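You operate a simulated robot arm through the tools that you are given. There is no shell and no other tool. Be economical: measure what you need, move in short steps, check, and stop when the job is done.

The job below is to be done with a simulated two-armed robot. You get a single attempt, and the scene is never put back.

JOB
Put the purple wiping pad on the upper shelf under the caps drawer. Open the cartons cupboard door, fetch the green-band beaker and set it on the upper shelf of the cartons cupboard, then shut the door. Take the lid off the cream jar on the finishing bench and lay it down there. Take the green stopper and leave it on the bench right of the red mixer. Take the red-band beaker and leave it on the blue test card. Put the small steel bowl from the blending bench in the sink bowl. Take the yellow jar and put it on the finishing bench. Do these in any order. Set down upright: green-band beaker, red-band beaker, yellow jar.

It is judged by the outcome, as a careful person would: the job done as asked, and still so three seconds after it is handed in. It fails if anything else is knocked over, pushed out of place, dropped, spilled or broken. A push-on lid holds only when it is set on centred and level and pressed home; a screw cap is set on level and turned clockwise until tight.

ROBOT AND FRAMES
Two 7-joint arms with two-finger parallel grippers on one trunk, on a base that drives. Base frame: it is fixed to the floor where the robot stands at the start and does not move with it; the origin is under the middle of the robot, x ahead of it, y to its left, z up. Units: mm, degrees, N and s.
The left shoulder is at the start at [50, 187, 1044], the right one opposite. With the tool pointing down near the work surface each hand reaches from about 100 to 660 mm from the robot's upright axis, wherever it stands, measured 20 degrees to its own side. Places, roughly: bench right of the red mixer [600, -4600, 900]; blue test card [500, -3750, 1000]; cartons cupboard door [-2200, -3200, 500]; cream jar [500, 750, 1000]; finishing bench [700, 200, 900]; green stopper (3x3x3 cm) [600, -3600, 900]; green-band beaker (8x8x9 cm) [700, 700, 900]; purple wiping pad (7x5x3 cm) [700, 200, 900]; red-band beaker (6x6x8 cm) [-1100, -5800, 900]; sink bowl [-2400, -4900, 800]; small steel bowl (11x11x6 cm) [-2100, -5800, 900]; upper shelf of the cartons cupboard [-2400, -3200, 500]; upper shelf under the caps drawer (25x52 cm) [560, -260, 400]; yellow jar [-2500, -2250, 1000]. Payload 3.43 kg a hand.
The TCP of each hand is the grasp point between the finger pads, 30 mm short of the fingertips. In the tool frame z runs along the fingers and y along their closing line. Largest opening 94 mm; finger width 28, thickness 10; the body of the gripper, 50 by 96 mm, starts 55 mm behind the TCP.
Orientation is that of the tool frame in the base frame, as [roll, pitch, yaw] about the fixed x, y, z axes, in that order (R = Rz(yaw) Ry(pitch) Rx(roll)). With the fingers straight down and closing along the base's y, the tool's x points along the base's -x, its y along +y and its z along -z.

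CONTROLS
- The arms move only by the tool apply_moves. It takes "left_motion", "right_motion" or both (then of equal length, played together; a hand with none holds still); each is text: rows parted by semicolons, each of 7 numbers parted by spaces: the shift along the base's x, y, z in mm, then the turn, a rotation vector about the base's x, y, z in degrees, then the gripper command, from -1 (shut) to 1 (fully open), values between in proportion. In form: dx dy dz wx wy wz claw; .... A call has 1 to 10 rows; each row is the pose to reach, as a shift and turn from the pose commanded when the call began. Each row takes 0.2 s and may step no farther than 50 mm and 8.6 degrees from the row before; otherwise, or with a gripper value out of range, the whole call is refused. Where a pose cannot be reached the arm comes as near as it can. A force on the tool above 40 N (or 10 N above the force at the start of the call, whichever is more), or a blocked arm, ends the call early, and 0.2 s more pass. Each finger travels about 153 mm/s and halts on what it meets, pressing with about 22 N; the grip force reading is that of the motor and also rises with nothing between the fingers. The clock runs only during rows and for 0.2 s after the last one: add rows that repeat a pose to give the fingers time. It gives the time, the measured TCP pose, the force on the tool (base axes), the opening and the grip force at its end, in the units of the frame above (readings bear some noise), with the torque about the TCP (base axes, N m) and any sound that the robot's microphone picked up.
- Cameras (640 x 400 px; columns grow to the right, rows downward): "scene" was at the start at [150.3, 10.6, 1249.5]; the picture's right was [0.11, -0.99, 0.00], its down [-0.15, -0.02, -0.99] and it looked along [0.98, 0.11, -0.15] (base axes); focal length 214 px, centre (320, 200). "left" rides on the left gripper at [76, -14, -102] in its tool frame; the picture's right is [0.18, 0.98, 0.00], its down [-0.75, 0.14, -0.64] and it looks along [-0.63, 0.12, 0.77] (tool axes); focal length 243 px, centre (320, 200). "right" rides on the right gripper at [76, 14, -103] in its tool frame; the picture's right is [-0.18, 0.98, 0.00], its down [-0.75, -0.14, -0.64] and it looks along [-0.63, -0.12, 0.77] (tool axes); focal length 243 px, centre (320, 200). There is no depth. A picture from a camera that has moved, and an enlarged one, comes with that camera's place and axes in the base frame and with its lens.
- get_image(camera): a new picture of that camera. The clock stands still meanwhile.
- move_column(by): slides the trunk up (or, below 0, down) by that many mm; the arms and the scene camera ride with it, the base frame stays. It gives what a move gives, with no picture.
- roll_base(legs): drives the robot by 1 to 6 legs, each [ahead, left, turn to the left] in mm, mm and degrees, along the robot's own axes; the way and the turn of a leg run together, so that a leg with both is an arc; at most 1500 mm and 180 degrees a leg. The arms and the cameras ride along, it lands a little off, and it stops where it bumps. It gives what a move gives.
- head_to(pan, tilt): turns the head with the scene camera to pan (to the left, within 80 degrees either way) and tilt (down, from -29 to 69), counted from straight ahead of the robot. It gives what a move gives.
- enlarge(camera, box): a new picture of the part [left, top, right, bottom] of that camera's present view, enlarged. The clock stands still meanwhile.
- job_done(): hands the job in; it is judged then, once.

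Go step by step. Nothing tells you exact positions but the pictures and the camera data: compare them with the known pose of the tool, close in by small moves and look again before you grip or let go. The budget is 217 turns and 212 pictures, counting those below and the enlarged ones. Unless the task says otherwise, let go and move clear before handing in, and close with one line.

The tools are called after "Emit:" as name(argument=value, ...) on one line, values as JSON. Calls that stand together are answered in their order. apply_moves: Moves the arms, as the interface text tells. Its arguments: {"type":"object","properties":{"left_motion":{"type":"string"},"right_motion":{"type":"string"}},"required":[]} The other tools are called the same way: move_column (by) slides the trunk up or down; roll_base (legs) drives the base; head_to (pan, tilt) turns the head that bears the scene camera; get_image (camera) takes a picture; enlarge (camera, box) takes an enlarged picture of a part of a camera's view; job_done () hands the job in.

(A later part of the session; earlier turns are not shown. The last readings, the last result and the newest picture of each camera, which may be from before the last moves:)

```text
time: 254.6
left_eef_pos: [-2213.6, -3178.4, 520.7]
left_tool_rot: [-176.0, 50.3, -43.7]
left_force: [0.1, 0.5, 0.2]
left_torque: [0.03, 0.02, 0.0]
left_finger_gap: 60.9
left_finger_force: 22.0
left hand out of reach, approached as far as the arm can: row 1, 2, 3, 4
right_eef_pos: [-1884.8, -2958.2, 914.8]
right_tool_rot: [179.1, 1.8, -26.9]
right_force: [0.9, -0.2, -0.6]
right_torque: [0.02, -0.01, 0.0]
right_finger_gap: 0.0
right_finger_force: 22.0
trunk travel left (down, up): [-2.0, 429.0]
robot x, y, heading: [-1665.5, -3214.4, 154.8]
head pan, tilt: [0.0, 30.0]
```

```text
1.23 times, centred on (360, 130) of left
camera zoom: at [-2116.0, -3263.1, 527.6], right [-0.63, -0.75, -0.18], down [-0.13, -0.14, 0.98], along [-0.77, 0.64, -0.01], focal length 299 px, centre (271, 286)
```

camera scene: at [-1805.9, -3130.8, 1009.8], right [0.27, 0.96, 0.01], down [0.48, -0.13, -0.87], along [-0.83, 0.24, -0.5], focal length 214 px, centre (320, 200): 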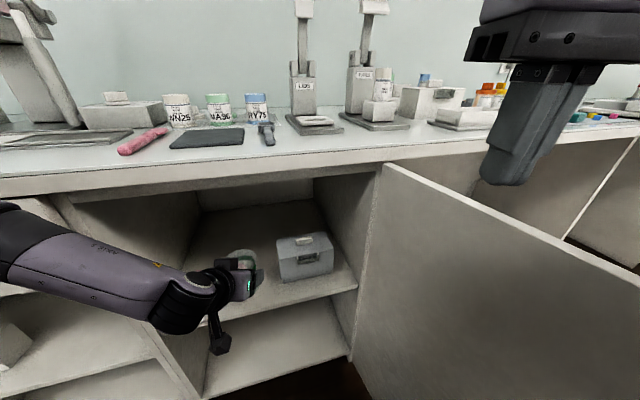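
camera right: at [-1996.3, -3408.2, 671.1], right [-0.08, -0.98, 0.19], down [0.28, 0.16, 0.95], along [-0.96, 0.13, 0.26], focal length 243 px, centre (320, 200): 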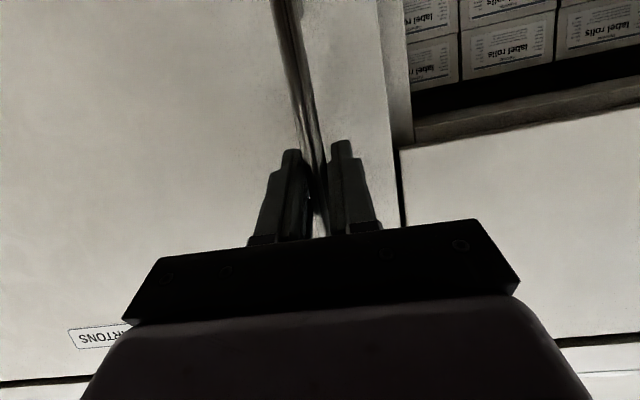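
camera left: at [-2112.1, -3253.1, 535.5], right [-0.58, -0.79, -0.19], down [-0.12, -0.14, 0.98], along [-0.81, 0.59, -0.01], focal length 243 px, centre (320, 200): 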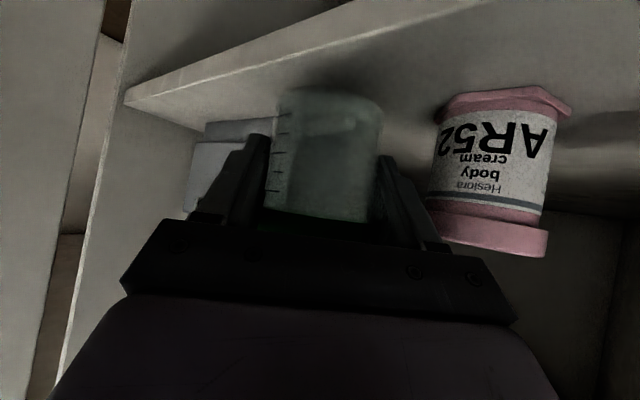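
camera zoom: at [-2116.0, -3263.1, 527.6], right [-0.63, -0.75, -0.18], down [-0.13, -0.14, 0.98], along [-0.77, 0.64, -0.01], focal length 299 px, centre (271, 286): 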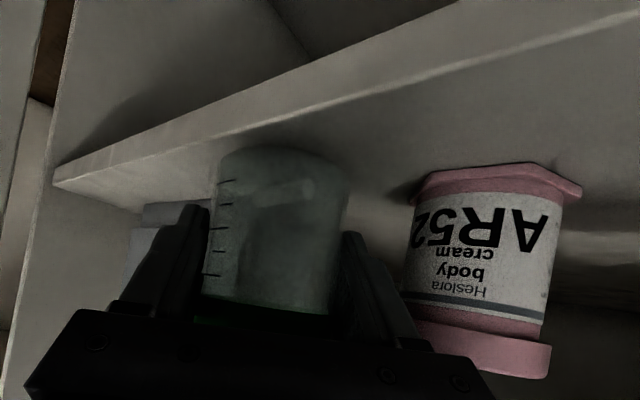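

Emit:
apply_moves(left_motion="0 3 -5 0 0 0 -1;0 5 -12 0 0 0 -1;0 8 -20 0 0 0 -1;0 8 -26 0 0 0 -1")

```text
time: 255.6
left_eef_pos: [-2212.3, -3183.0, 518.4]
left_tool_rot: [-176.1, 50.3, -43.8]
left_force: [-1.0, -0.6, -1.0]
left_torque: [0.03, 0.02, -0.03]
left_finger_gap: 60.6
left_finger_force: 21.8
left hand out of reach, approached as far as the arm can: row 1, 2, 3, 4
right_eef_pos: [-1886.2, -2957.6, 913.9]
right_tool_rot: [179.2, 1.7, -26.8]
right_force: [-0.7, 0.2, -0.2]
right_torque: [-0.01, 0.01, 0.0]
right_finger_gap: 0.0
right_finger_force: 22.1
trunk travel left (down, up): [-2.0, 429.0]
robot x, y, heading: [-1667.0, -3215.8, 154.7]
head pan, tilt: [0.0, 30.0]
```

Emit:
roll_base(legs=[[-9, 30, -4]])

Emit:
apply_moves(left_motion="0 0 -3 0 0 0 -1;0 0 -6 0 0 0 -1;0 0 -9 0 0 0 -1;0 0 -12 0 0 0 -1")

Emit:
enlarge(camera="left", box=[100, 0, 620, 260])

```text
time: 256.7
left_eef_pos: [-2204.9, -3179.1, 513.9]
left_tool_rot: [-176.5, 49.4, -47.4]
left_force: [-2.8, 1.0, 7.0]
left_torque: [-0.13, 0.13, -0.05]
left_finger_gap: 60.8
left_finger_force: 21.9
right_eef_pos: [-1867.6, -2962.2, 908.0]
right_tool_rot: [178.0, 0.7, -30.7]
right_force: [0.6, -0.5, 0.2]
right_torque: [0.0, 0.0, 0.02]
right_finger_gap: 0.0
right_finger_force: 22.1
trunk travel left (down, up): [-2.0, 429.0]
robot x, y, heading: [-1668.2, -3244.6, 151.5]
head pan, tilt: [0.0, 30.0]
stopped in leg 1: the robot was blocked; the commanded pose is now the measured one
```

```text
time: 257.7
left_eef_pos: [-2205.5, -3178.7, 514.5]
left_tool_rot: [-176.6, 49.3, -47.5]
left_force: [0.0, 3.4, 6.8]
left_torque: [0.0, 0.06, -0.02]
left_finger_gap: 60.9
left_finger_force: 22.2
left hand out of reach, approached as far as the arm can: row 1, 2, 3, 4
right_eef_pos: [-1866.9, -2962.1, 909.1]
right_tool_rot: [178.0, 0.9, -30.6]
right_force: [0.3, 0.4, 0.4]
right_torque: [-0.01, -0.01, -0.02]
right_finger_gap: 0.2
right_finger_force: 22.3
trunk travel left (down, up): [-2.0, 429.0]
robot x, y, heading: [-1668.9, -3241.4, 151.4]
head pan, tilt: [0.0, 30.0]
```

```text
1.23 times, centred on (360, 130) of left
camera zoom: at [-2112.9, -3268.7, 521.6], right [-0.67, -0.72, -0.18], down [-0.14, -0.11, 0.98], along [-0.73, 0.68, -0.03], focal length 299 px, centre (271, 286)
```

zoom: 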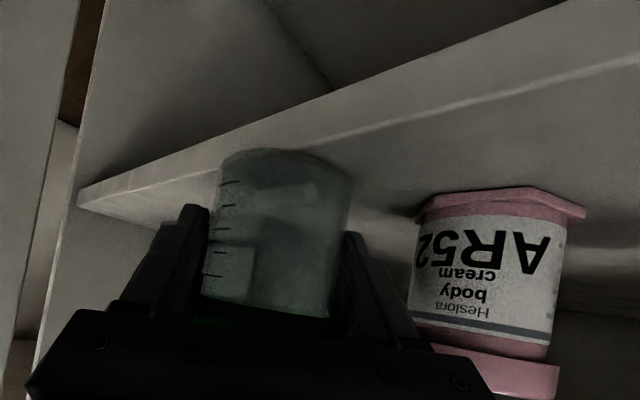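

Contact felt, but the beaker's front is right at the shelf edge. I'll lift 2 mm and move it ~12 mm deeper before letting go.

Emit:
apply_moves(left_motion="0 0 2 0 0 0 -1;-5 -2 3 0 0 0 -1;-10 -4 3 0 0 0 -1;-14 -5 2 0 0 0 -1;-14 -5 -3 0 0 0 -1;-14 -5 -6 0 0 0 -1")

Emit:
enlarge(camera="left", box=[100, 0, 620, 260])

Emit:
enlarge(camera="scene", box=[140, 200, 380, 350])

```text
time: 259.1
left_eef_pos: [-2218.1, -3188.8, 509.9]
left_tool_rot: [-176.5, 49.0, -47.2]
left_force: [1.3, 5.1, 11.7]
left_torque: [-0.07, 0.15, -0.06]
left_finger_gap: 60.9
left_finger_force: 22.5
left hand out of reach, approached as far as the arm can: row 6
right_eef_pos: [-1867.1, -2962.5, 909.1]
right_tool_rot: [178.0, 0.9, -30.5]
right_force: [-1.3, -0.5, 0.5]
right_torque: [0.02, -0.02, 0.03]
right_finger_gap: 0.0
right_finger_force: 22.0
trunk travel left (down, up): [-2.0, 429.0]
robot x, y, heading: [-1667.7, -3244.6, 151.6]
head pan, tilt: [0.0, 30.0]
```

```text
1.23 times, centred on (360, 130) of left
camera zoom: at [-2125.3, -3277.5, 517.2], right [-0.67, -0.72, -0.18], down [-0.14, -0.11, 0.98], along [-0.73, 0.68, -0.03], focal length 299 px, centre (271, 286)
```

zoom: 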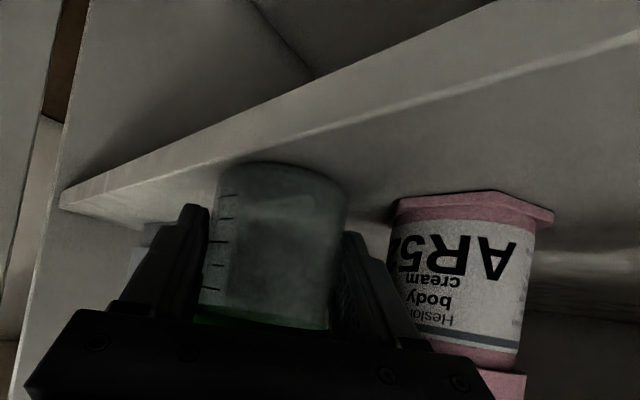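

```text
2.67 times, centred on (260, 275) of scene
camera zoom: at [-1795.3, -3173.0, 958.3], right [0.48, 0.88, 0.0], down [0.43, -0.24, -0.87], along [-0.76, 0.42, -0.49], focal length 572 px, centre (480, 0)
```

zoom: 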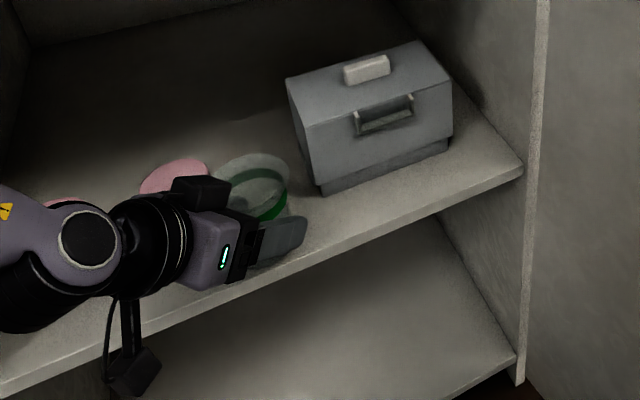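

Well inset now. The jar-side finger has little room to open, so I'll nudge the beaker 10 mm right first.

Emit:
apply_moves(left_motion="0 0 5 0 0 0 -1;0 4 6 0 0 0 -1;0 8 6 0 0 0 -1;0 12 6 0 0 0 -1;0 12 2 0 0 0 -1;0 12 0 0 0 0 -1")

Emit:
enlarge(camera="left", box=[100, 0, 620, 260])

```text
time: 260.5
left_eef_pos: [-2218.8, -3181.2, 517.9]
left_tool_rot: [-176.5, 49.3, -47.1]
left_force: [-0.5, -0.3, -1.4]
left_torque: [0.01, 0.01, -0.01]
left_finger_gap: 60.8
left_finger_force: 22.3
left hand out of reach, approached as far as the arm can: row 5, 6
right_eef_pos: [-1868.9, -2964.7, 909.4]
right_tool_rot: [178.2, 0.9, -30.7]
right_force: [-1.1, 0.3, 0.0]
right_torque: [0.01, 0.0, 0.0]
right_finger_gap: 0.0
right_finger_force: 21.9
trunk travel left (down, up): [-2.0, 429.0]
robot x, y, heading: [-1665.7, -3242.2, 151.6]
head pan, tilt: [0.0, 30.0]
```

```text
1.23 times, centred on (360, 130) of left
camera zoom: at [-2126.5, -3269.4, 525.3], right [-0.67, -0.72, -0.18], down [-0.14, -0.11, 0.98], along [-0.73, 0.68, -0.03], focal length 299 px, centre (271, 286)
```

zoom: 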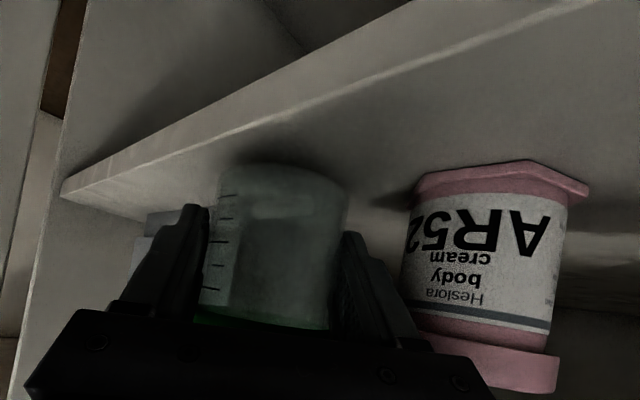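

Emit:
roll_base(legs=[[0, 14, -1.8]])

Emit:
apply_moves(left_motion="0 0 -2 0 0 0 -1;0 0 -4 0 0 0 -1;0 0 -6 0 0 0 -1;0 0 -8 0 0 0 -1")

Emit:
enlarge(camera="left", box=[100, 0, 620, 260])

```text
time: 261.2
left_eef_pos: [-2217.0, -3181.6, 516.9]
left_tool_rot: [-176.5, 48.8, -46.9]
left_force: [0.0, 0.1, -0.3]
left_torque: [-0.01, 0.04, -0.03]
left_finger_gap: 60.5
left_finger_force: 22.1
right_eef_pos: [-1867.6, -2964.0, 909.7]
right_tool_rot: [177.8, 0.7, -30.7]
right_force: [0.3, -0.3, -0.2]
right_torque: [0.0, -0.02, 0.01]
right_finger_gap: 0.0
right_finger_force: 22.3
trunk travel left (down, up): [-2.0, 429.0]
robot x, y, heading: [-1665.4, -3246.9, 151.6]
head pan, tilt: [0.0, 30.0]
stopped in leg 1: the robot was blocked; the commanded pose is now the measured one
```

```text
time: 262.2
left_eef_pos: [-2216.4, -3187.0, 510.9]
left_tool_rot: [-176.2, 48.8, -46.7]
left_force: [-0.3, -1.1, -1.3]
left_torque: [-0.03, 0.04, -0.01]
left_finger_gap: 60.8
left_finger_force: 22.1
left hand out of reach, approached as far as the arm can: row 2, 3, 4
right_eef_pos: [-1868.3, -2964.7, 907.6]
right_tool_rot: [177.9, 0.7, -30.8]
right_force: [-0.2, -0.2, 0.9]
right_torque: [0.0, 0.02, 0.0]
right_finger_gap: 0.0
right_finger_force: 21.9
trunk travel left (down, up): [-2.0, 429.0]
robot x, y, heading: [-1668.6, -3241.7, 151.2]
head pan, tilt: [0.0, 30.0]
```

```text
1.23 times, centred on (360, 130) of left
camera zoom: at [-2124.2, -3276.0, 520.2], right [-0.66, -0.72, -0.18], down [-0.15, -0.11, 0.98], along [-0.73, 0.68, -0.03], focal length 299 px, centre (271, 286)
```

zoom: 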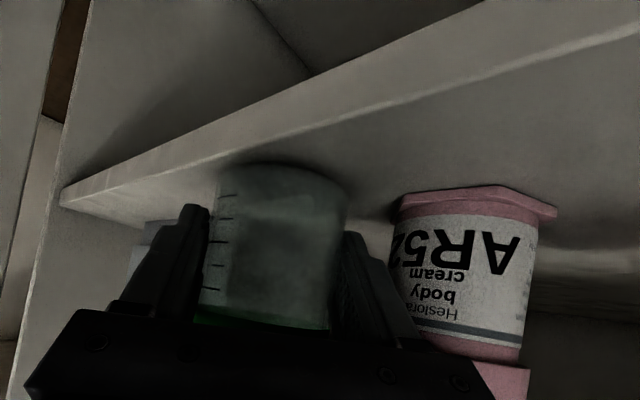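

Just above the surface. Opening only slightly to release.

Emit:
apply_moves(left_motion="0 0 -1 0 0 0 0.35;0 0 -1 0 0 0 0.42;0 0 -1 0 0 0 0.45;0 0 -1 0 0 0 0.45")

Emit:
enlarge(camera="left", box=[100, 0, 620, 260])

Emit:
enlarge(camera="scene", box=[140, 200, 380, 350])

```text
time: 263.2
left_eef_pos: [-2217.8, -3187.7, 511.7]
left_tool_rot: [-176.2, 48.8, -46.8]
left_force: [-1.3, 0.3, 0.4]
left_torque: [-0.01, -0.01, -0.05]
left_finger_gap: 68.2
left_finger_force: 0.1
right_eef_pos: [-1868.2, -2963.9, 909.5]
right_tool_rot: [178.0, 0.8, -30.7]
right_force: [0.4, -0.4, 0.3]
right_torque: [0.04, -0.01, -0.01]
right_finger_gap: 0.0
right_finger_force: 22.2
trunk travel left (down, up): [-2.0, 429.0]
robot x, y, heading: [-1670.0, -3242.9, 151.4]
head pan, tilt: [0.0, 30.0]
```

```text
1.23 times, centred on (360, 130) of left
camera zoom: at [-2124.4, -3276.2, 520.1], right [-0.67, -0.72, -0.18], down [-0.15, -0.11, 0.98], along [-0.73, 0.68, -0.03], focal length 299 px, centre (271, 286)
```

zoom: 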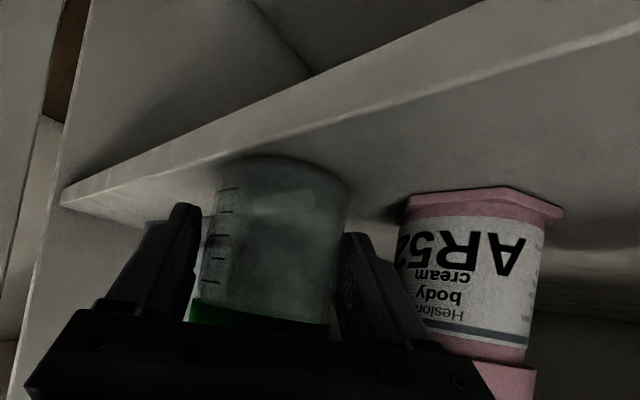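

```text
2.67 times, centred on (260, 275) of scene
camera zoom: at [-1795.5, -3174.2, 957.9], right [0.48, 0.88, 0.0], down [0.43, -0.24, -0.87], along [-0.76, 0.42, -0.5], focal length 572 px, centre (480, 0)
```

zoom: 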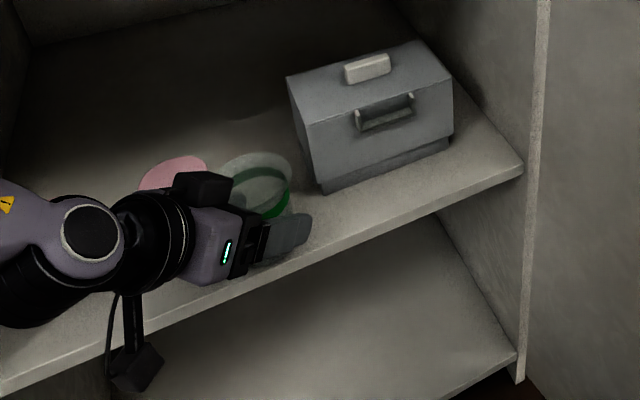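

Beaker released upright. Withdrawing along the hand's axis with the gap narrowed a little.

Emit:
apply_moves(left_motion="1.5 1.5 0 0 0 0 0.42;7 -4 7 0 0 0 0.42;17 -15 20 0 0 0 0.42;27 -26 33 0 0 0 0.42;38 -37 47 0 0 0 0.45;50 -50 63 0 0 0 0.5;65 -66 85 0 0 0 0.5")

Emit:
get_image(camera="left")

Emit:
get_image(camera="scene")

```text
time: 264.8
left_eef_pos: [-2151.7, -3251.4, 595.0]
left_tool_rot: [-176.1, 48.7, -46.8]
left_force: [-0.4, 0.1, -1.1]
left_torque: [0.02, -0.02, 0.0]
left_finger_gap: 70.6
left_finger_force: 0.0
right_eef_pos: [-1871.6, -2963.1, 906.2]
right_tool_rot: [178.1, 0.5, -30.8]
right_force: [-0.6, 0.1, 0.1]
right_torque: [-0.05, 0.02, -0.03]
right_finger_gap: 0.0
right_finger_force: 22.0
trunk travel left (down, up): [-2.0, 429.0]
robot x, y, heading: [-1669.7, -3242.7, 151.4]
head pan, tilt: [0.0, 30.0]
```

```text
57 pictures are left
camera left: at [-2059.5, -3340.9, 604.4], right [-0.67, -0.72, -0.18], down [-0.15, -0.11, 0.98], along [-0.73, 0.68, -0.04], focal length 243 px, centre (320, 200)
```

left: 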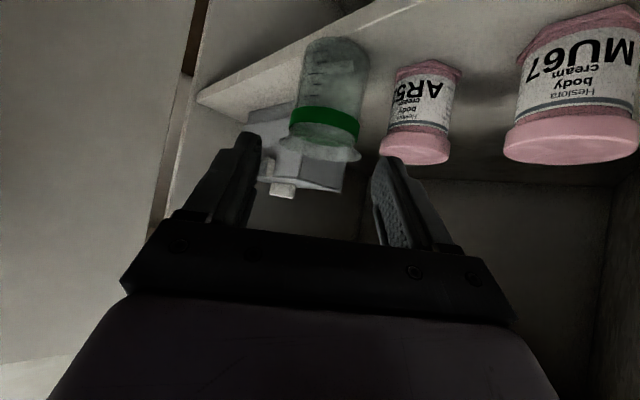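

```text
56 pictures are left
camera scene: at [-1798.9, -3172.7, 957.5], right [0.48, 0.88, 0.0], down [0.44, -0.24, -0.87], along [-0.76, 0.41, -0.5], focal length 214 px, centre (320, 200)
```

scene: 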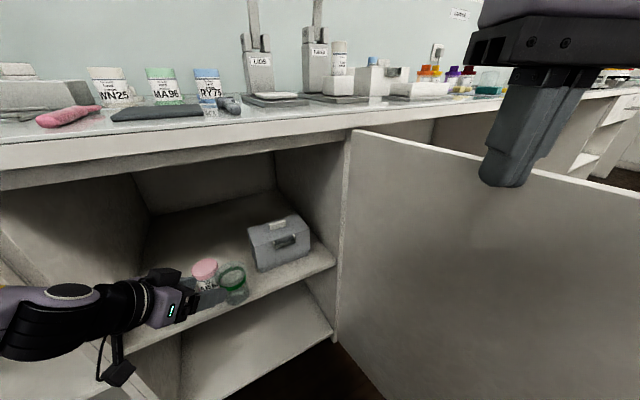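

The green-band beaker stands upright on the upper shelf. Now I back out, raise the trunk, straighten the left hand, and go round to the door's outer side to push it shut (arm passing above the door).

Emit:
roll_base(legs=[[-330, 0, 0]])

Emit:
move_column(by=270)

Emit:
apply_moves(left_motion="0 0 20 -5.9 -5.6 0 0;0 0 40 -11.8 -11.1 0 0;0 0 60 -17.8 -16.7 0 -0.5;0 0 80 -23.7 -22.3 0 -1;0 0 100 -29.6 -27.8 0 -1;0 0 120 -35.5 -33.4 0 -1;0 0 140 -35.5 -33.4 0 -1")

Emit:
roll_base(legs=[[0, 0, 28.6], [-200, 0, 0], [0, -790, 0]])

Emit:
get_image(camera="scene")

```text
time: 267.0
left_eef_pos: [-1861.9, -3410.9, 593.6]
left_tool_rot: [-176.2, 48.5, -46.7]
left_force: [0.3, 0.6, -0.7]
left_torque: [0.01, -0.01, 0.0]
left_finger_gap: 70.5
left_finger_force: 0.0
right_eef_pos: [-1580.0, -3121.2, 906.3]
right_tool_rot: [178.1, 0.5, -30.7]
right_force: [0.7, -0.9, 0.7]
right_torque: [0.02, -0.01, -0.01]
right_finger_gap: 0.0
right_finger_force: 21.9
trunk travel left (down, up): [-2.0, 429.0]
robot x, y, heading: [-1376.7, -3403.4, 151.1]
head pan, tilt: [0.0, 30.0]
```

```text
time: 269.7
left_eef_pos: [-1861.4, -3410.3, 864.0]
left_tool_rot: [-176.1, 48.6, -46.8]
left_force: [0.2, 0.6, 0.0]
left_torque: [0.0, -0.01, 0.02]
left_finger_gap: 70.7
left_finger_force: 0.1
right_eef_pos: [-1580.3, -3120.8, 1176.5]
right_tool_rot: [178.1, 0.5, -30.7]
right_force: [0.1, -0.4, 0.3]
right_torque: [0.02, 0.0, -0.01]
right_finger_gap: 0.1
right_finger_force: 21.7
trunk travel left (down, up): [-272.0, 159.0]
robot x, y, heading: [-1377.7, -3400.8, 151.5]
head pan, tilt: [0.0, 30.0]
```

```text
time: 271.3
left_eef_pos: [-1861.7, -3410.1, 1006.4]
left_tool_rot: [-176.1, -0.1, -46.8]
left_force: [0.3, 0.3, -0.1]
left_torque: [-0.01, 0.03, 0.02]
left_finger_gap: 0.0
left_finger_force: 21.9
right_eef_pos: [-1581.2, -3121.4, 1176.8]
right_tool_rot: [178.0, 0.4, -30.6]
right_force: [0.2, 0.9, -0.3]
right_torque: [0.0, 0.04, 0.01]
right_finger_gap: 0.0
right_finger_force: 22.0
trunk travel left (down, up): [-272.0, 159.0]
robot x, y, heading: [-1378.5, -3406.1, 151.4]
head pan, tilt: [0.0, 30.0]
```

```text
time: 281.3
left_eef_pos: [-1601.2, -2847.5, 1006.1]
left_tool_rot: [-176.1, -0.2, -17.6]
left_force: [-1.2, 0.0, -0.6]
left_torque: [-0.04, -0.02, 0.01]
left_finger_gap: 0.0
left_finger_force: 22.0
right_eef_pos: [-1495.8, -2458.7, 1176.9]
right_tool_rot: [178.1, 0.5, -1.4]
right_force: [-0.3, 0.1, -0.5]
right_torque: [-0.01, 0.0, -0.01]
right_finger_gap: 0.0
right_finger_force: 21.9
trunk travel left (down, up): [-272.0, 159.0]
robot x, y, heading: [-1179.0, -2601.6, -179.3]
head pan, tilt: [0.0, 30.0]
```

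```text
55 pictures are left
camera scene: at [-1330.0, -2606.3, 1227.5], right [-0.01, 1.0, 0.0], down [0.5, 0.01, -0.87], along [-0.87, -0.01, -0.5], focal length 214 px, centre (320, 200)
```

scene: 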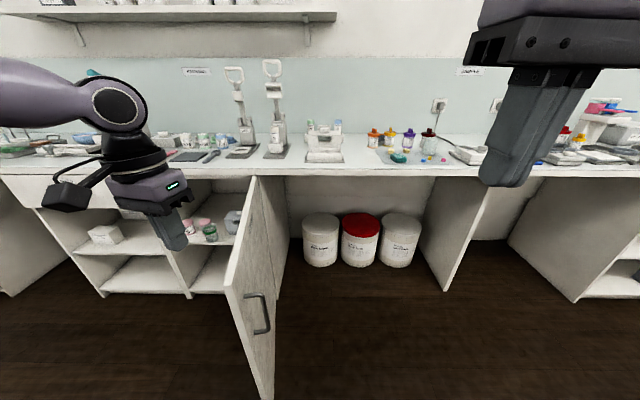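

I see the door's outer face with its free edge near [-1617, -2798]. I'll put the left fingers down on the outer side and push it along.

Emit:
roll_base(legs=[[90, -130, 0]])

Emit:
apply_moves(left_motion="0 0 -45 0 0 0 -1;0 0 -90 0 0 0 -1;0 0 -135 0 0 0 -1;0 0 -165 0 0 0 -1;0 0 -165 0 0 0 -1")

Emit:
roll_base(legs=[[80, 250, 0], [180, 180, 0], [120, 120, 0]])

Emit:
get_image(camera="scene")

```text
time: 283.1
left_eef_pos: [-1692.2, -2719.3, 1005.8]
left_tool_rot: [-176.1, 0.0, -17.3]
left_force: [0.2, 1.0, -0.4]
left_torque: [0.0, -0.02, -0.02]
left_finger_gap: 0.1
left_finger_force: 21.9
right_eef_pos: [-1586.5, -2328.8, 1176.8]
right_tool_rot: [177.9, 0.5, -1.2]
right_force: [-0.1, -0.1, -0.1]
right_torque: [-0.01, 0.03, -0.01]
right_finger_gap: 0.6
right_finger_force: 22.1
trunk travel left (down, up): [-272.0, 159.0]
robot x, y, heading: [-1272.2, -2475.1, -179.0]
head pan, tilt: [0.0, 30.0]
```

```text
time: 284.3
left_eef_pos: [-1691.1, -2721.8, 840.6]
left_tool_rot: [-176.1, 0.0, -17.2]
left_force: [-0.6, -0.7, -0.4]
left_torque: [0.05, -0.02, 0.02]
left_finger_gap: 0.0
left_finger_force: 21.4
right_eef_pos: [-1587.6, -2328.8, 1176.5]
right_tool_rot: [178.1, 0.4, -1.1]
right_force: [0.1, 0.6, 0.4]
right_torque: [-0.05, 0.04, 0.02]
right_finger_gap: 0.0
right_finger_force: 21.4
trunk travel left (down, up): [-272.0, 159.0]
robot x, y, heading: [-1270.7, -2474.0, -179.0]
head pan, tilt: [0.0, 30.0]
```

```text
time: 290.2
left_eef_pos: [-2067.8, -3266.2, 841.1]
left_tool_rot: [-176.0, 0.0, -17.6]
left_force: [0.0, 0.0, 0.1]
left_torque: [-0.01, -0.01, 0.02]
left_finger_gap: 0.0
left_finger_force: 22.1
right_eef_pos: [-1962.0, -2875.0, 1176.6]
right_tool_rot: [178.1, 0.5, -1.5]
right_force: [-0.7, -0.1, -0.1]
right_torque: [0.0, -0.03, 0.02]
right_finger_gap: 0.1
right_finger_force: 22.3
trunk travel left (down, up): [-272.0, 159.0]
robot x, y, heading: [-1647.0, -3024.1, -179.5]
head pan, tilt: [0.0, 30.0]
```

```text
54 pictures are left
camera scene: at [-1797.1, -3023.3, 1227.5], right [-0.01, 1.0, 0.0], down [0.5, 0.01, -0.87], along [-0.87, -0.01, -0.5], focal length 214 px, centre (320, 200)
```

scene: 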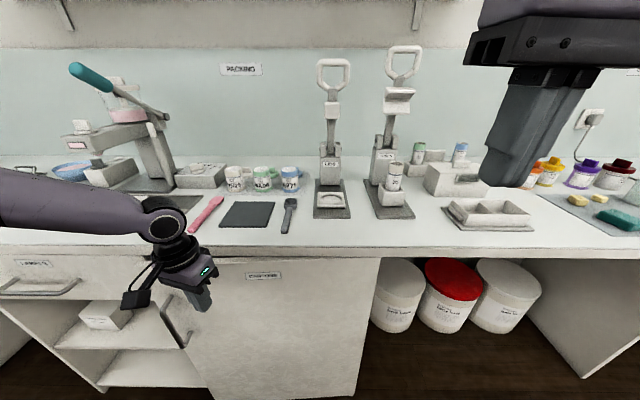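

Nearly shut. Push the last bit with the arm until it stops.

Emit:
apply_moves(left_motion="-12 0 0 0 0 0 -1;-24 0 0 0 0 0 -1;-36 0 0 0 0 0 -1;-46 0 0 0 0 0 -1;-56 0 0 0 0 0 -1;-66 0 0 0 0 0 -1;-74 0 0 0 0 0 -1;-80 0 0 0 0 0 -1")

Emit:
get_image(camera="scene")

```text
time: 291.5
left_eef_pos: [-2119.0, -3265.3, 841.8]
left_tool_rot: [-175.8, -1.1, -17.3]
left_force: [20.9, -3.1, 16.1]
left_torque: [0.04, 1.96, 0.71]
left_finger_gap: 0.2
left_finger_force: 22.0
right_eef_pos: [-1958.5, -2874.2, 1177.7]
right_tool_rot: [177.9, 0.6, -1.5]
right_force: [0.0, 0.1, 0.4]
right_torque: [0.01, 0.04, 0.0]
right_finger_gap: 0.2
right_finger_force: 22.1
trunk travel left (down, up): [-272.0, 159.0]
robot x, y, heading: [-1649.2, -3024.5, -179.4]
head pan, tilt: [0.0, 30.0]
stopped in row 6 (left hand): the force on the tool passed its limit at 51 N (the readings are from after the stop); the commanded pose is now the measured one
```

```text
53 pictures are left
camera scene: at [-1792.7, -3023.0, 1228.4], right [-0.01, 1.0, 0.0], down [0.5, 0.01, -0.87], along [-0.87, -0.01, -0.5], focal length 214 px, centre (320, 200)
```

scene: 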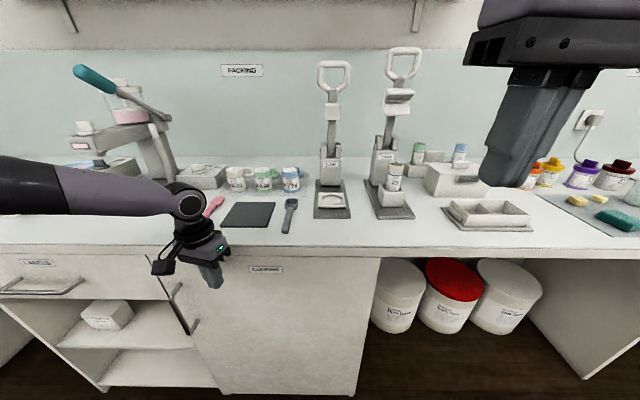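

Emit:
apply_moves(left_motion="30 0 0 0 0 0 -1;60 0 40 0 0 0 -1;90 0 85 0 0 0 -1;110 30 130 0 0 0 0;130 60 170 0 0 0 1")

Emit:
enlarge(camera="scene", box=[130, 230, 400, 400])

```text
refused: row 3 steps farther than a row can; nothing moved
```

```text
2.35 times, centred on (265, 315) of scene
camera zoom: at [-1792.7, -3023.0, 1228.4], right [-0.01, 1.0, 0.0], down [0.5, 0.01, -0.87], along [-0.87, -0.01, -0.5], focal length 505 px, centre (449, -71)
```

zoom: 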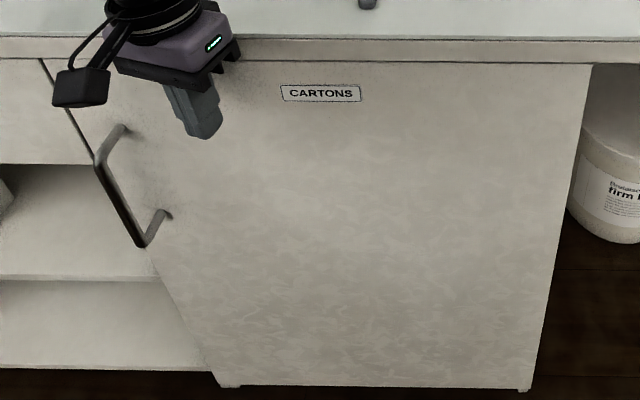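

The cartons door is flush shut. Next the yellow jar at about [-2500, -2250]: retract the left hand and roll right to look.

Emit:
apply_moves(left_motion="30 0 0 0 0 0 -1;60 0 30 0 0 0 -1;80 0 70 0 0 0 -1;100 0 110 0 0 0 0;110 0 150 0 0 0 1;120 0 190 0 0 0 1")

Emit:
roll_base(legs=[[-100, 0, 0], [0, -600, 0], [60, 0, 0]])

Emit:
get_image(camera="scene")

```text
time: 292.9
left_eef_pos: [-2002.9, -3265.6, 1027.4]
left_tool_rot: [-175.8, -1.3, -17.3]
left_force: [-0.4, -0.4, 0.4]
left_torque: [0.01, -0.01, -0.01]
left_finger_gap: 94.1
left_finger_force: 0.0
right_eef_pos: [-1961.2, -2874.4, 1177.9]
right_tool_rot: [178.0, 0.5, -1.4]
right_force: [0.1, 0.2, 0.3]
right_torque: [0.0, 0.01, 0.01]
right_finger_gap: 0.0
right_finger_force: 22.1
trunk travel left (down, up): [-272.0, 159.0]
robot x, y, heading: [-1651.1, -3023.5, -179.5]
head pan, tilt: [0.0, 30.0]
```

```text
time: 300.1
left_eef_pos: [-1969.7, -2650.3, 1028.4]
left_tool_rot: [-175.8, -1.3, -17.9]
left_force: [0.6, -0.1, -0.1]
left_torque: [-0.02, -0.02, 0.01]
left_finger_gap: 94.0
left_finger_force: 0.0
right_eef_pos: [-1925.8, -2259.2, 1176.1]
right_tool_rot: [178.1, 0.4, -2.0]
right_force: [-1.2, 0.0, 0.3]
right_torque: [0.04, -0.04, -0.01]
right_finger_gap: 0.2
right_finger_force: 22.5
trunk travel left (down, up): [-272.0, 159.0]
robot x, y, heading: [-1612.3, -2405.9, -179.9]
head pan, tilt: [0.0, 30.0]
```

```text
51 pictures are left
camera scene: at [-1760.9, -2408.8, 1227.4], right [0.0, 1.0, 0.0], down [0.5, 0.0, -0.87], along [-0.87, 0.0, -0.5], focal length 214 px, centre (320, 200)
```

scene: 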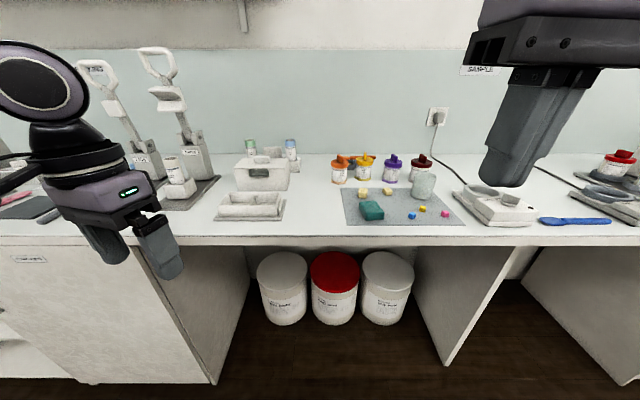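

The row of jars on the sampling bench: orange, yellow (≈[-2478, -2241]), purple, dark red. Zooming in to check the yellow one.

Emit:
enlarge(camera="scene", box=[320, 140, 440, 215])

Emit:
apply_moves(right_motion="0 0 0 0 0 -8.5 0;0 0 0 0 0 -17 1;0 0 0 0 0 -25.5 1;0 0 0 0 0 -34 1;0 0 0 0 0 -42.5 1;0 0 0 0 0 -51 1;0 0 0 0 0 -59.5 1;0 0 0 0 0 -68 1;0 0 0 0 0 -76.5 1;0 0 0 0 0 -85 1")

Emit:
roll_base(legs=[[250, 0, 0]])

```text
5.33 times, centred on (380, 178) of scene
camera zoom: at [-1760.9, -2408.8, 1227.4], right [0.0, 1.0, 0.0], down [0.5, 0.0, -0.87], along [-0.87, 0.0, -0.5], focal length 1144 px, centre (0, 320)
```

zoom: 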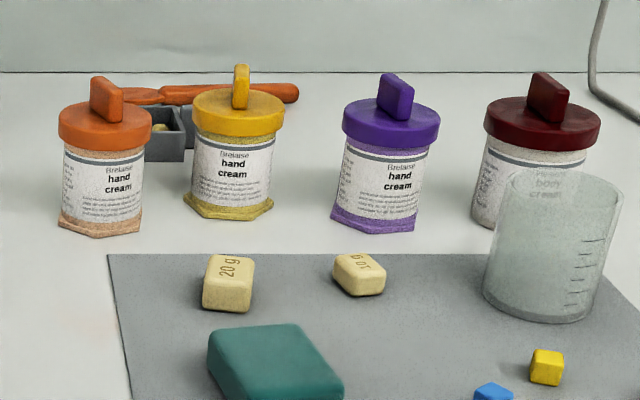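

```text
time: 302.3
left_eef_pos: [-1969.9, -2649.5, 1028.8]
left_tool_rot: [-175.8, -1.4, -18.1]
left_force: [-0.2, 0.0, -0.2]
left_torque: [-0.02, -0.02, 0.02]
left_finger_gap: 94.0
left_finger_force: 0.1
right_eef_pos: [-1923.7, -2259.9, 1175.3]
right_tool_rot: [177.9, 0.4, -87.3]
right_force: [-0.3, 0.0, -0.9]
right_torque: [-0.02, 0.03, -0.04]
right_finger_gap: 93.7
right_finger_force: 0.1
trunk travel left (down, up): [-272.0, 159.0]
robot x, y, heading: [-1610.1, -2410.3, -179.7]
head pan, tilt: [0.0, 30.0]
```

```text
time: 304.1
left_eef_pos: [-2219.4, -2650.7, 1028.8]
left_tool_rot: [-175.8, -1.3, -18.0]
left_force: [-0.4, 0.2, -0.1]
left_torque: [0.0, -0.04, -0.02]
left_finger_gap: 94.2
left_finger_force: 0.0
right_eef_pos: [-2172.7, -2258.7, 1175.9]
right_tool_rot: [178.0, 0.6, -87.0]
right_force: [0.5, 0.1, -0.1]
right_torque: [0.03, 0.01, -0.01]
right_finger_gap: 94.1
right_finger_force: 0.1
trunk travel left (down, up): [-272.0, 159.0]
robot x, y, heading: [-1858.8, -2410.7, -179.9]
head pan, tilt: [0.0, 30.0]
```

The jars stand ~95 mm apart, each with a bar lid, so I'll grip the yellow one's body from the front with a 42° tilt. Re-orienting the right hand on the way.

Emit:
apply_moves(right_motion="-5 2 0 2.8 3.1 7.4 1;-15 4 0 5.6 6.2 14.7 1;-30 5 0 8.5 9.2 22.1 1;-45 6 0 11.3 12.3 29.4 1;-60 7 0 14.1 15.4 36.8 1;-75 8 0 16.9 18.5 44.1 1;-90 9 0 19.7 21.6 51.5 1;-105 10 0 22.5 24.7 58.8 1;-120 11 0 25.4 27.7 66.2 1;-135 12 0 28.2 30.8 73.5 1")

Emit:
apply_moves(right_motion="-20 2 0 2.8 3.1 7.4 1;-55 4 -10 2.8 3.1 7.4 1;-90 5 -30 2.8 3.1 7.4 1;-120 6 -55 2.8 3.1 7.4 1;-145 6 -80 2.8 3.1 7.4 1;-145 6 -80 2.8 3.1 7.4 1")

Emit:
get_image(camera="right")

```text
time: 306.3
left_eef_pos: [-2218.6, -2649.8, 1029.5]
left_tool_rot: [-175.8, -1.2, -18.0]
left_force: [-0.2, -0.1, 0.2]
left_torque: [0.01, 0.01, -0.02]
left_finger_gap: 93.9
left_finger_force: 0.0
right_eef_pos: [-2308.3, -2246.6, 1176.0]
right_tool_rot: [173.1, 39.2, -11.9]
right_force: [0.1, 0.0, 0.4]
right_torque: [0.02, 0.02, 0.01]
right_finger_gap: 94.0
right_finger_force: 0.3
trunk travel left (down, up): [-272.0, 159.0]
robot x, y, heading: [-1860.1, -2411.2, -179.6]
head pan, tilt: [0.0, 30.0]
```

```text
time: 307.7
left_eef_pos: [-2216.4, -2649.4, 1027.6]
left_tool_rot: [-175.8, -1.2, -18.0]
left_force: [-0.1, -0.2, -0.3]
left_torque: [0.03, 0.03, 0.03]
left_finger_gap: 94.1
left_finger_force: 0.0
right_eef_pos: [-2452.4, -2242.4, 1097.1]
right_tool_rot: [176.2, 42.5, -2.7]
right_force: [0.3, -0.2, 0.0]
right_torque: [-0.02, 0.01, 0.0]
right_finger_gap: 93.9
right_finger_force: 0.0
trunk travel left (down, up): [-272.0, 159.0]
robot x, y, heading: [-1864.0, -2410.5, -179.8]
head pan, tilt: [0.0, 30.0]
```

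```text
49 pictures are left
camera right: at [-2327.6, -2254.9, 1121.4], right [-0.14, -0.98, 0.17], down [-0.12, 0.19, 0.97], along [-0.98, 0.11, -0.14], focal length 243 px, centre (320, 200)
```

right: 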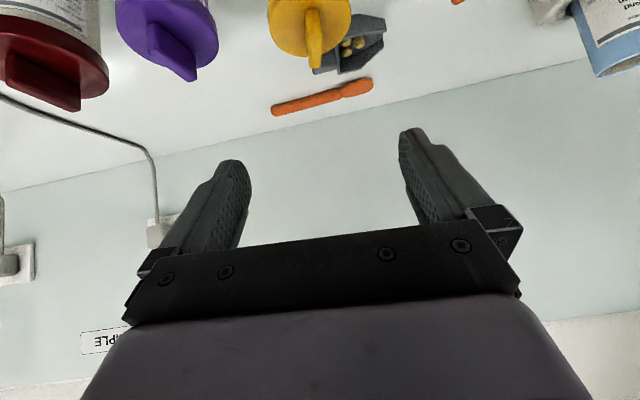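

Emit:
apply_moves(right_motion="-8 -3 -40 0 0 0 1;-16 -6 -75 0 0 0 0.8;-16 -6 -95 0 0 0 0.8;-16 -6 -95 0 0 0 0.8")

Emit:
get_image(camera="right")

```text
time: 308.7
left_eef_pos: [-2219.0, -2649.7, 1030.1]
left_tool_rot: [-175.8, -1.4, -18.0]
left_force: [-1.0, 0.2, -0.1]
left_torque: [0.0, 0.03, 0.01]
left_finger_gap: 94.1
left_finger_force: 0.0
right_eef_pos: [-2467.3, -2248.0, 1000.2]
right_tool_rot: [176.1, 42.5, -2.6]
right_force: [-0.5, 0.2, -0.9]
right_torque: [-0.01, 0.0, 0.02]
right_finger_gap: 84.6
right_finger_force: 0.1
trunk travel left (down, up): [-272.0, 159.0]
robot x, y, heading: [-1857.7, -2409.7, -179.8]
head pan, tilt: [0.0, 30.0]
```

```text
48 pictures are left
camera right: at [-2342.4, -2261.4, 1025.4], right [-0.14, -0.98, 0.17], down [-0.12, 0.19, 0.97], along [-0.98, 0.11, -0.14], focal length 243 px, centre (320, 200)
```

right: 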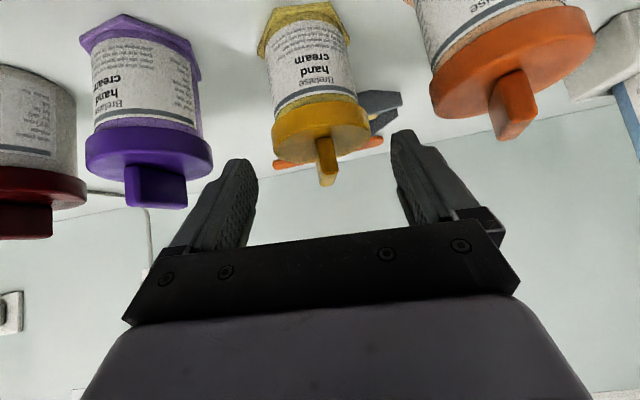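

Aligned within ~5 mm. Descending to the body and gripping.

Emit:
apply_moves(right_motion="-2 -5 -20 0 0 0 0.8;-3 -5 -40 0 0 0 0.8;-4 -5 -55 0 0 0 0.8;-4 -5 -55 0 0 0 0.5;-4 -5 -55 0 0 0 0.1;-4 -5 -55 0 0 0 -0.5;-4 -5 -55 0 0 0 -1;-4 -5 -55 0 0 0 -1")

Emit:
get_image(camera="right")

```text
time: 310.5
left_eef_pos: [-2218.7, -2650.4, 1027.4]
left_tool_rot: [-175.8, -1.3, -18.0]
left_force: [0.2, 0.4, 0.0]
left_torque: [-0.02, 0.02, 0.01]
left_finger_gap: 94.1
left_finger_force: 0.0
right_eef_pos: [-2472.2, -2252.5, 946.8]
right_tool_rot: [176.1, 42.4, -2.8]
right_force: [0.5, 0.8, -0.9]
right_torque: [0.01, -0.02, 0.0]
right_finger_gap: 52.8
right_finger_force: 21.8
trunk travel left (down, up): [-272.0, 159.0]
robot x, y, heading: [-1859.0, -2408.5, -180.1]
head pan, tilt: [0.0, 30.0]
```

```text
47 pictures are left
camera right: at [-2346.7, -2265.8, 971.2], right [-0.14, -0.98, 0.17], down [-0.12, 0.19, 0.97], along [-0.98, 0.11, -0.14], focal length 243 px, centre (320, 200)
```

right: 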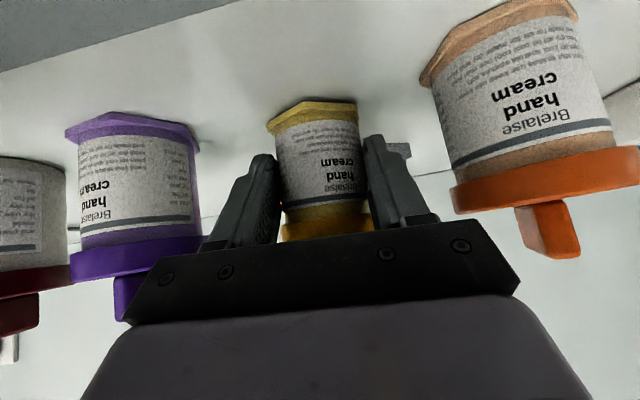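

Yellow jar gripped. Lift, draw in, and drive to the finishing bench.

Emit:
apply_moves(right_motion="0 0 25 0 0 0 -1;0 0 65 0 0 0 -1;0 0 110 0 0 0 -1;20 0 150 0 0 0 -1;60 0 160 0 0 0 -1;100 0 160 0 0 0 -1;140 0 160 0 0 0 -1;150 -20 160 0 0 0 -1")

Emit:
roll_base(legs=[[-750, 0, 0], [0, 0, 180], [0, 1480, 0], [0, 1450, 0]])

Emit:
get_image(camera="right")

```text
time: 312.3
left_eef_pos: [-2218.3, -2650.8, 1028.8]
left_tool_rot: [-175.7, -1.3, -18.0]
left_force: [0.9, 0.0, -0.7]
left_torque: [0.0, 0.0, 0.0]
left_finger_gap: 94.2
left_finger_force: 0.1
right_eef_pos: [-2322.5, -2271.4, 1106.5]
right_tool_rot: [176.1, 42.5, -2.7]
right_force: [-0.3, -0.6, -0.6]
right_torque: [0.03, 0.01, 0.01]
right_finger_gap: 52.7
right_finger_force: 22.2
trunk travel left (down, up): [-272.0, 159.0]
robot x, y, heading: [-1855.1, -2409.4, -179.8]
head pan, tilt: [0.0, 30.0]
```

```text
time: 347.2
left_eef_pos: [-857.4, 691.7, 1028.4]
left_tool_rot: [-175.7, -1.3, 164.4]
left_force: [0.0, 0.2, 0.1]
left_torque: [-0.02, 0.03, 0.0]
left_finger_gap: 93.7
left_finger_force: 0.1
right_eef_pos: [-737.4, 317.9, 1106.2]
right_tool_rot: [176.1, 42.5, 179.6]
right_force: [0.0, 0.7, -1.1]
right_torque: [0.01, 0.02, 0.0]
right_finger_gap: 51.0
right_finger_force: 21.7
trunk travel left (down, up): [-272.0, 159.0]
robot x, y, heading: [-1209.8, 439.8, 2.3]
head pan, tilt: [0.0, 30.0]
stopped in leg 4: the robot was blocked; the commanded pose is now the measured one
```

```text
46 pictures are left
camera right: at [-863.0, 326.0, 1130.5], right [0.1, 0.98, 0.17], down [0.13, -0.19, 0.97], along [0.99, -0.07, -0.14], focal length 243 px, centre (320, 200)
```

right: 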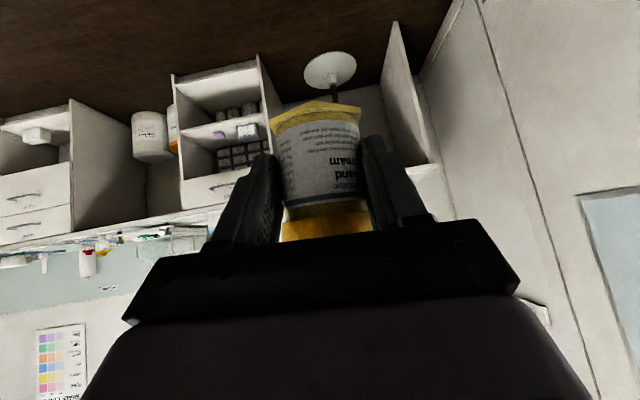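

Something (a wall) stopped the sideways roll, but the jar is safe. Driving forward toward the finishing bench.

Emit:
roll_base(legs=[[0, -20, -2.3], [1050, 20, 0]])

Emit:
get_image(camera="scene")

```text
time: 353.1
left_eef_pos: [195.7, 682.0, 1027.8]
left_tool_rot: [-175.8, -1.2, 162.3]
left_force: [0.0, 0.2, -1.0]
left_torque: [-0.01, 0.0, -0.02]
left_finger_gap: 93.8
left_finger_force: 0.0
right_eef_pos: [301.5, 303.8, 1105.6]
right_tool_rot: [176.3, 42.4, 177.5]
right_force: [0.2, -0.3, -0.5]
right_torque: [-0.03, -0.01, -0.01]
right_finger_gap: 50.8
right_finger_force: 22.2
trunk travel left (down, up): [-272.0, 159.0]
robot x, y, heading: [-163.0, 437.4, 0.3]
head pan, tilt: [0.0, 30.0]
```

```text
45 pictures are left
camera scene: at [-12.5, 440.9, 1227.5], right [0.0, -1.0, 0.0], down [-0.5, 0.0, -0.87], along [0.87, 0.0, -0.5], focal length 214 px, centre (320, 200)
```

scene: 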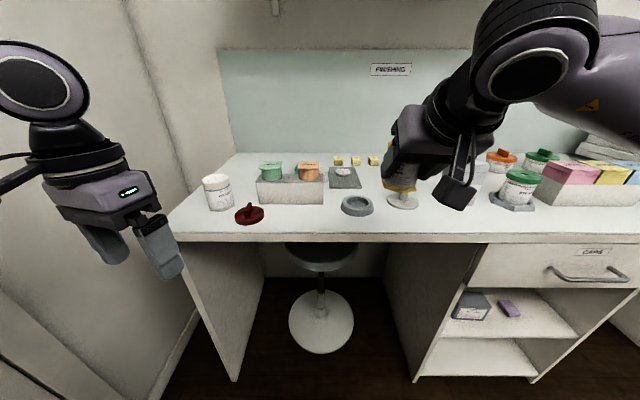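

The free bench spot is around [460, 470], between the red lid and the grey ring. Moving in and over it.

Emit:
roll_base(legs=[[130, 0, 0]])

Emit:
apply_moves(right_motion="5 40 0 0 0 0 -1;10 80 0 0 0 0 -1;15 120 0 0 0 0 -1;20 160 0 0 0 0 -1;20 160 -40 0 0 0 -1;20 160 -80 0 0 0 -1;20 160 -115 0 0 0 -1;20 160 -140 0 0 0 -1;20 160 -140 0 0 0 -1")

Emit:
get_image(camera="right")

Emit:
get_image(camera="scene")

```text
time: 354.4
left_eef_pos: [326.5, 683.7, 1029.1]
left_tool_rot: [-175.8, -1.2, 162.4]
left_force: [-0.5, -0.3, -0.6]
left_torque: [0.0, -0.02, 0.01]
left_finger_gap: 93.8
left_finger_force: 0.0
right_eef_pos: [433.4, 305.3, 1106.3]
right_tool_rot: [176.2, 42.4, 177.6]
right_force: [0.2, 0.8, -0.3]
right_torque: [-0.02, 0.03, -0.01]
right_finger_gap: 50.5
right_finger_force: 22.0
trunk travel left (down, up): [-272.0, 159.0]
robot x, y, heading: [-32.8, 439.5, 0.4]
head pan, tilt: [0.0, 30.0]
```

```text
time: 356.4
left_eef_pos: [326.4, 683.5, 1029.4]
left_tool_rot: [-175.8, -1.1, 162.5]
left_force: [-0.3, -0.7, -0.5]
left_torque: [0.01, -0.02, -0.01]
left_finger_gap: 94.1
left_finger_force: 0.1
right_eef_pos: [453.9, 465.9, 967.3]
right_tool_rot: [176.1, 42.5, 177.6]
right_force: [0.6, 0.3, -1.0]
right_torque: [0.01, 0.01, 0.0]
right_finger_gap: 50.6
right_finger_force: 22.2
trunk travel left (down, up): [-272.0, 159.0]
robot x, y, heading: [-34.2, 439.5, 0.4]
head pan, tilt: [0.0, 30.0]
```

```text
44 pictures are left
camera right: at [328.0, 477.6, 990.0], right [0.13, 0.98, 0.17], down [0.12, -0.19, 0.97], along [0.98, -0.11, -0.14], focal length 243 px, centre (320, 200)
```

right: 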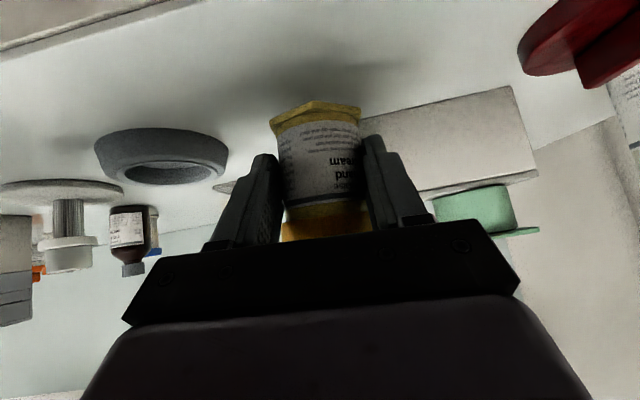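

```text
43 pictures are left
camera scene: at [118.0, 442.1, 1227.5], right [0.01, -1.0, 0.0], down [-0.5, 0.0, -0.87], along [0.87, 0.01, -0.5], focal length 214 px, centre (320, 200)
```

scene: 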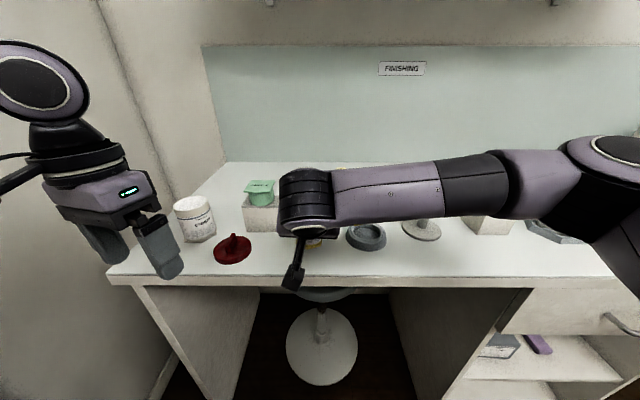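

Clear spot beneath. Lowering to contact.

Emit:
apply_moves(right_motion="0 0 -6 0 0 0 -1;0 0 -12 0 0 0 -1;0 0 -17 0 0 0 -1;0 0 -21 0 0 0 -1;0 0 -24 0 0 0 -1")

```text
time: 357.6
left_eef_pos: [325.6, 683.9, 1030.1]
left_tool_rot: [-175.9, -1.3, 162.4]
left_force: [-0.3, 0.2, -0.3]
left_torque: [-0.02, 0.0, -0.02]
left_finger_gap: 93.9
left_finger_force: 0.1
right_eef_pos: [453.0, 465.1, 945.5]
right_tool_rot: [176.0, 43.0, 177.5]
right_force: [-0.4, -0.1, 14.7]
right_torque: [-0.35, -0.53, 0.06]
right_finger_gap: 51.3
right_finger_force: 22.0
trunk travel left (down, up): [-272.0, 159.0]
robot x, y, heading: [-32.0, 440.4, 0.4]
head pan, tilt: [0.0, 30.0]
```

Contact. Releasing and withdrawing along the axis.

Emit:
apply_moves(right_motion="0 0 1 0 0 0 -0.2;0 0 1 0 0 0 0.4;0 0 1 0 0 0 0.9;-10 0 12 0 0 0 1;-27 0 30 0 0 0 1;-50 -2 55 0 0 0 1;-75 -5 82 0 0 0 1;-90 -30 110 0 0 0 1;-90 -70 120 0 0 0 1;-90 -110 130 0 0 0 1")

Emit:
get_image(camera="scene")

```text
time: 359.8
left_eef_pos: [326.7, 682.4, 1028.7]
left_tool_rot: [-175.8, -1.2, 162.4]
left_force: [-0.1, -0.5, 0.1]
left_torque: [0.0, -0.01, -0.05]
left_finger_gap: 94.1
left_finger_force: 0.2
right_eef_pos: [364.5, 356.7, 1074.4]
right_tool_rot: [176.2, 42.5, 177.7]
right_force: [0.1, 0.0, -0.1]
right_torque: [0.01, -0.01, -0.02]
right_finger_gap: 93.8
right_finger_force: 0.0
trunk travel left (down, up): [-272.0, 159.0]
robot x, y, heading: [-33.8, 441.5, 0.6]
head pan, tilt: [0.0, 30.0]
```

```text
42 pictures are left
camera scene: at [117.9, 441.5, 1227.5], right [0.01, -1.0, 0.0], down [-0.5, 0.0, -0.87], along [0.87, 0.01, -0.5], focal length 214 px, centre (320, 200)
```

scene: 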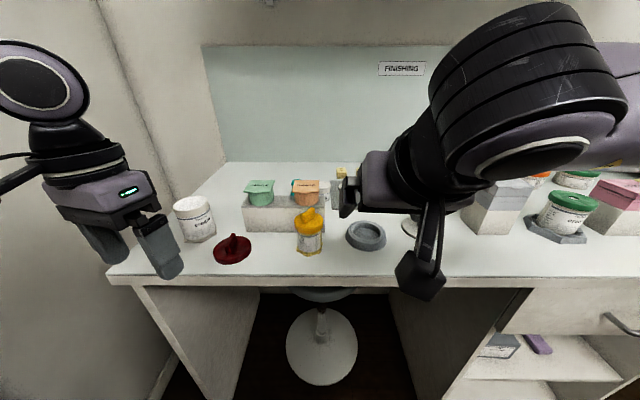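

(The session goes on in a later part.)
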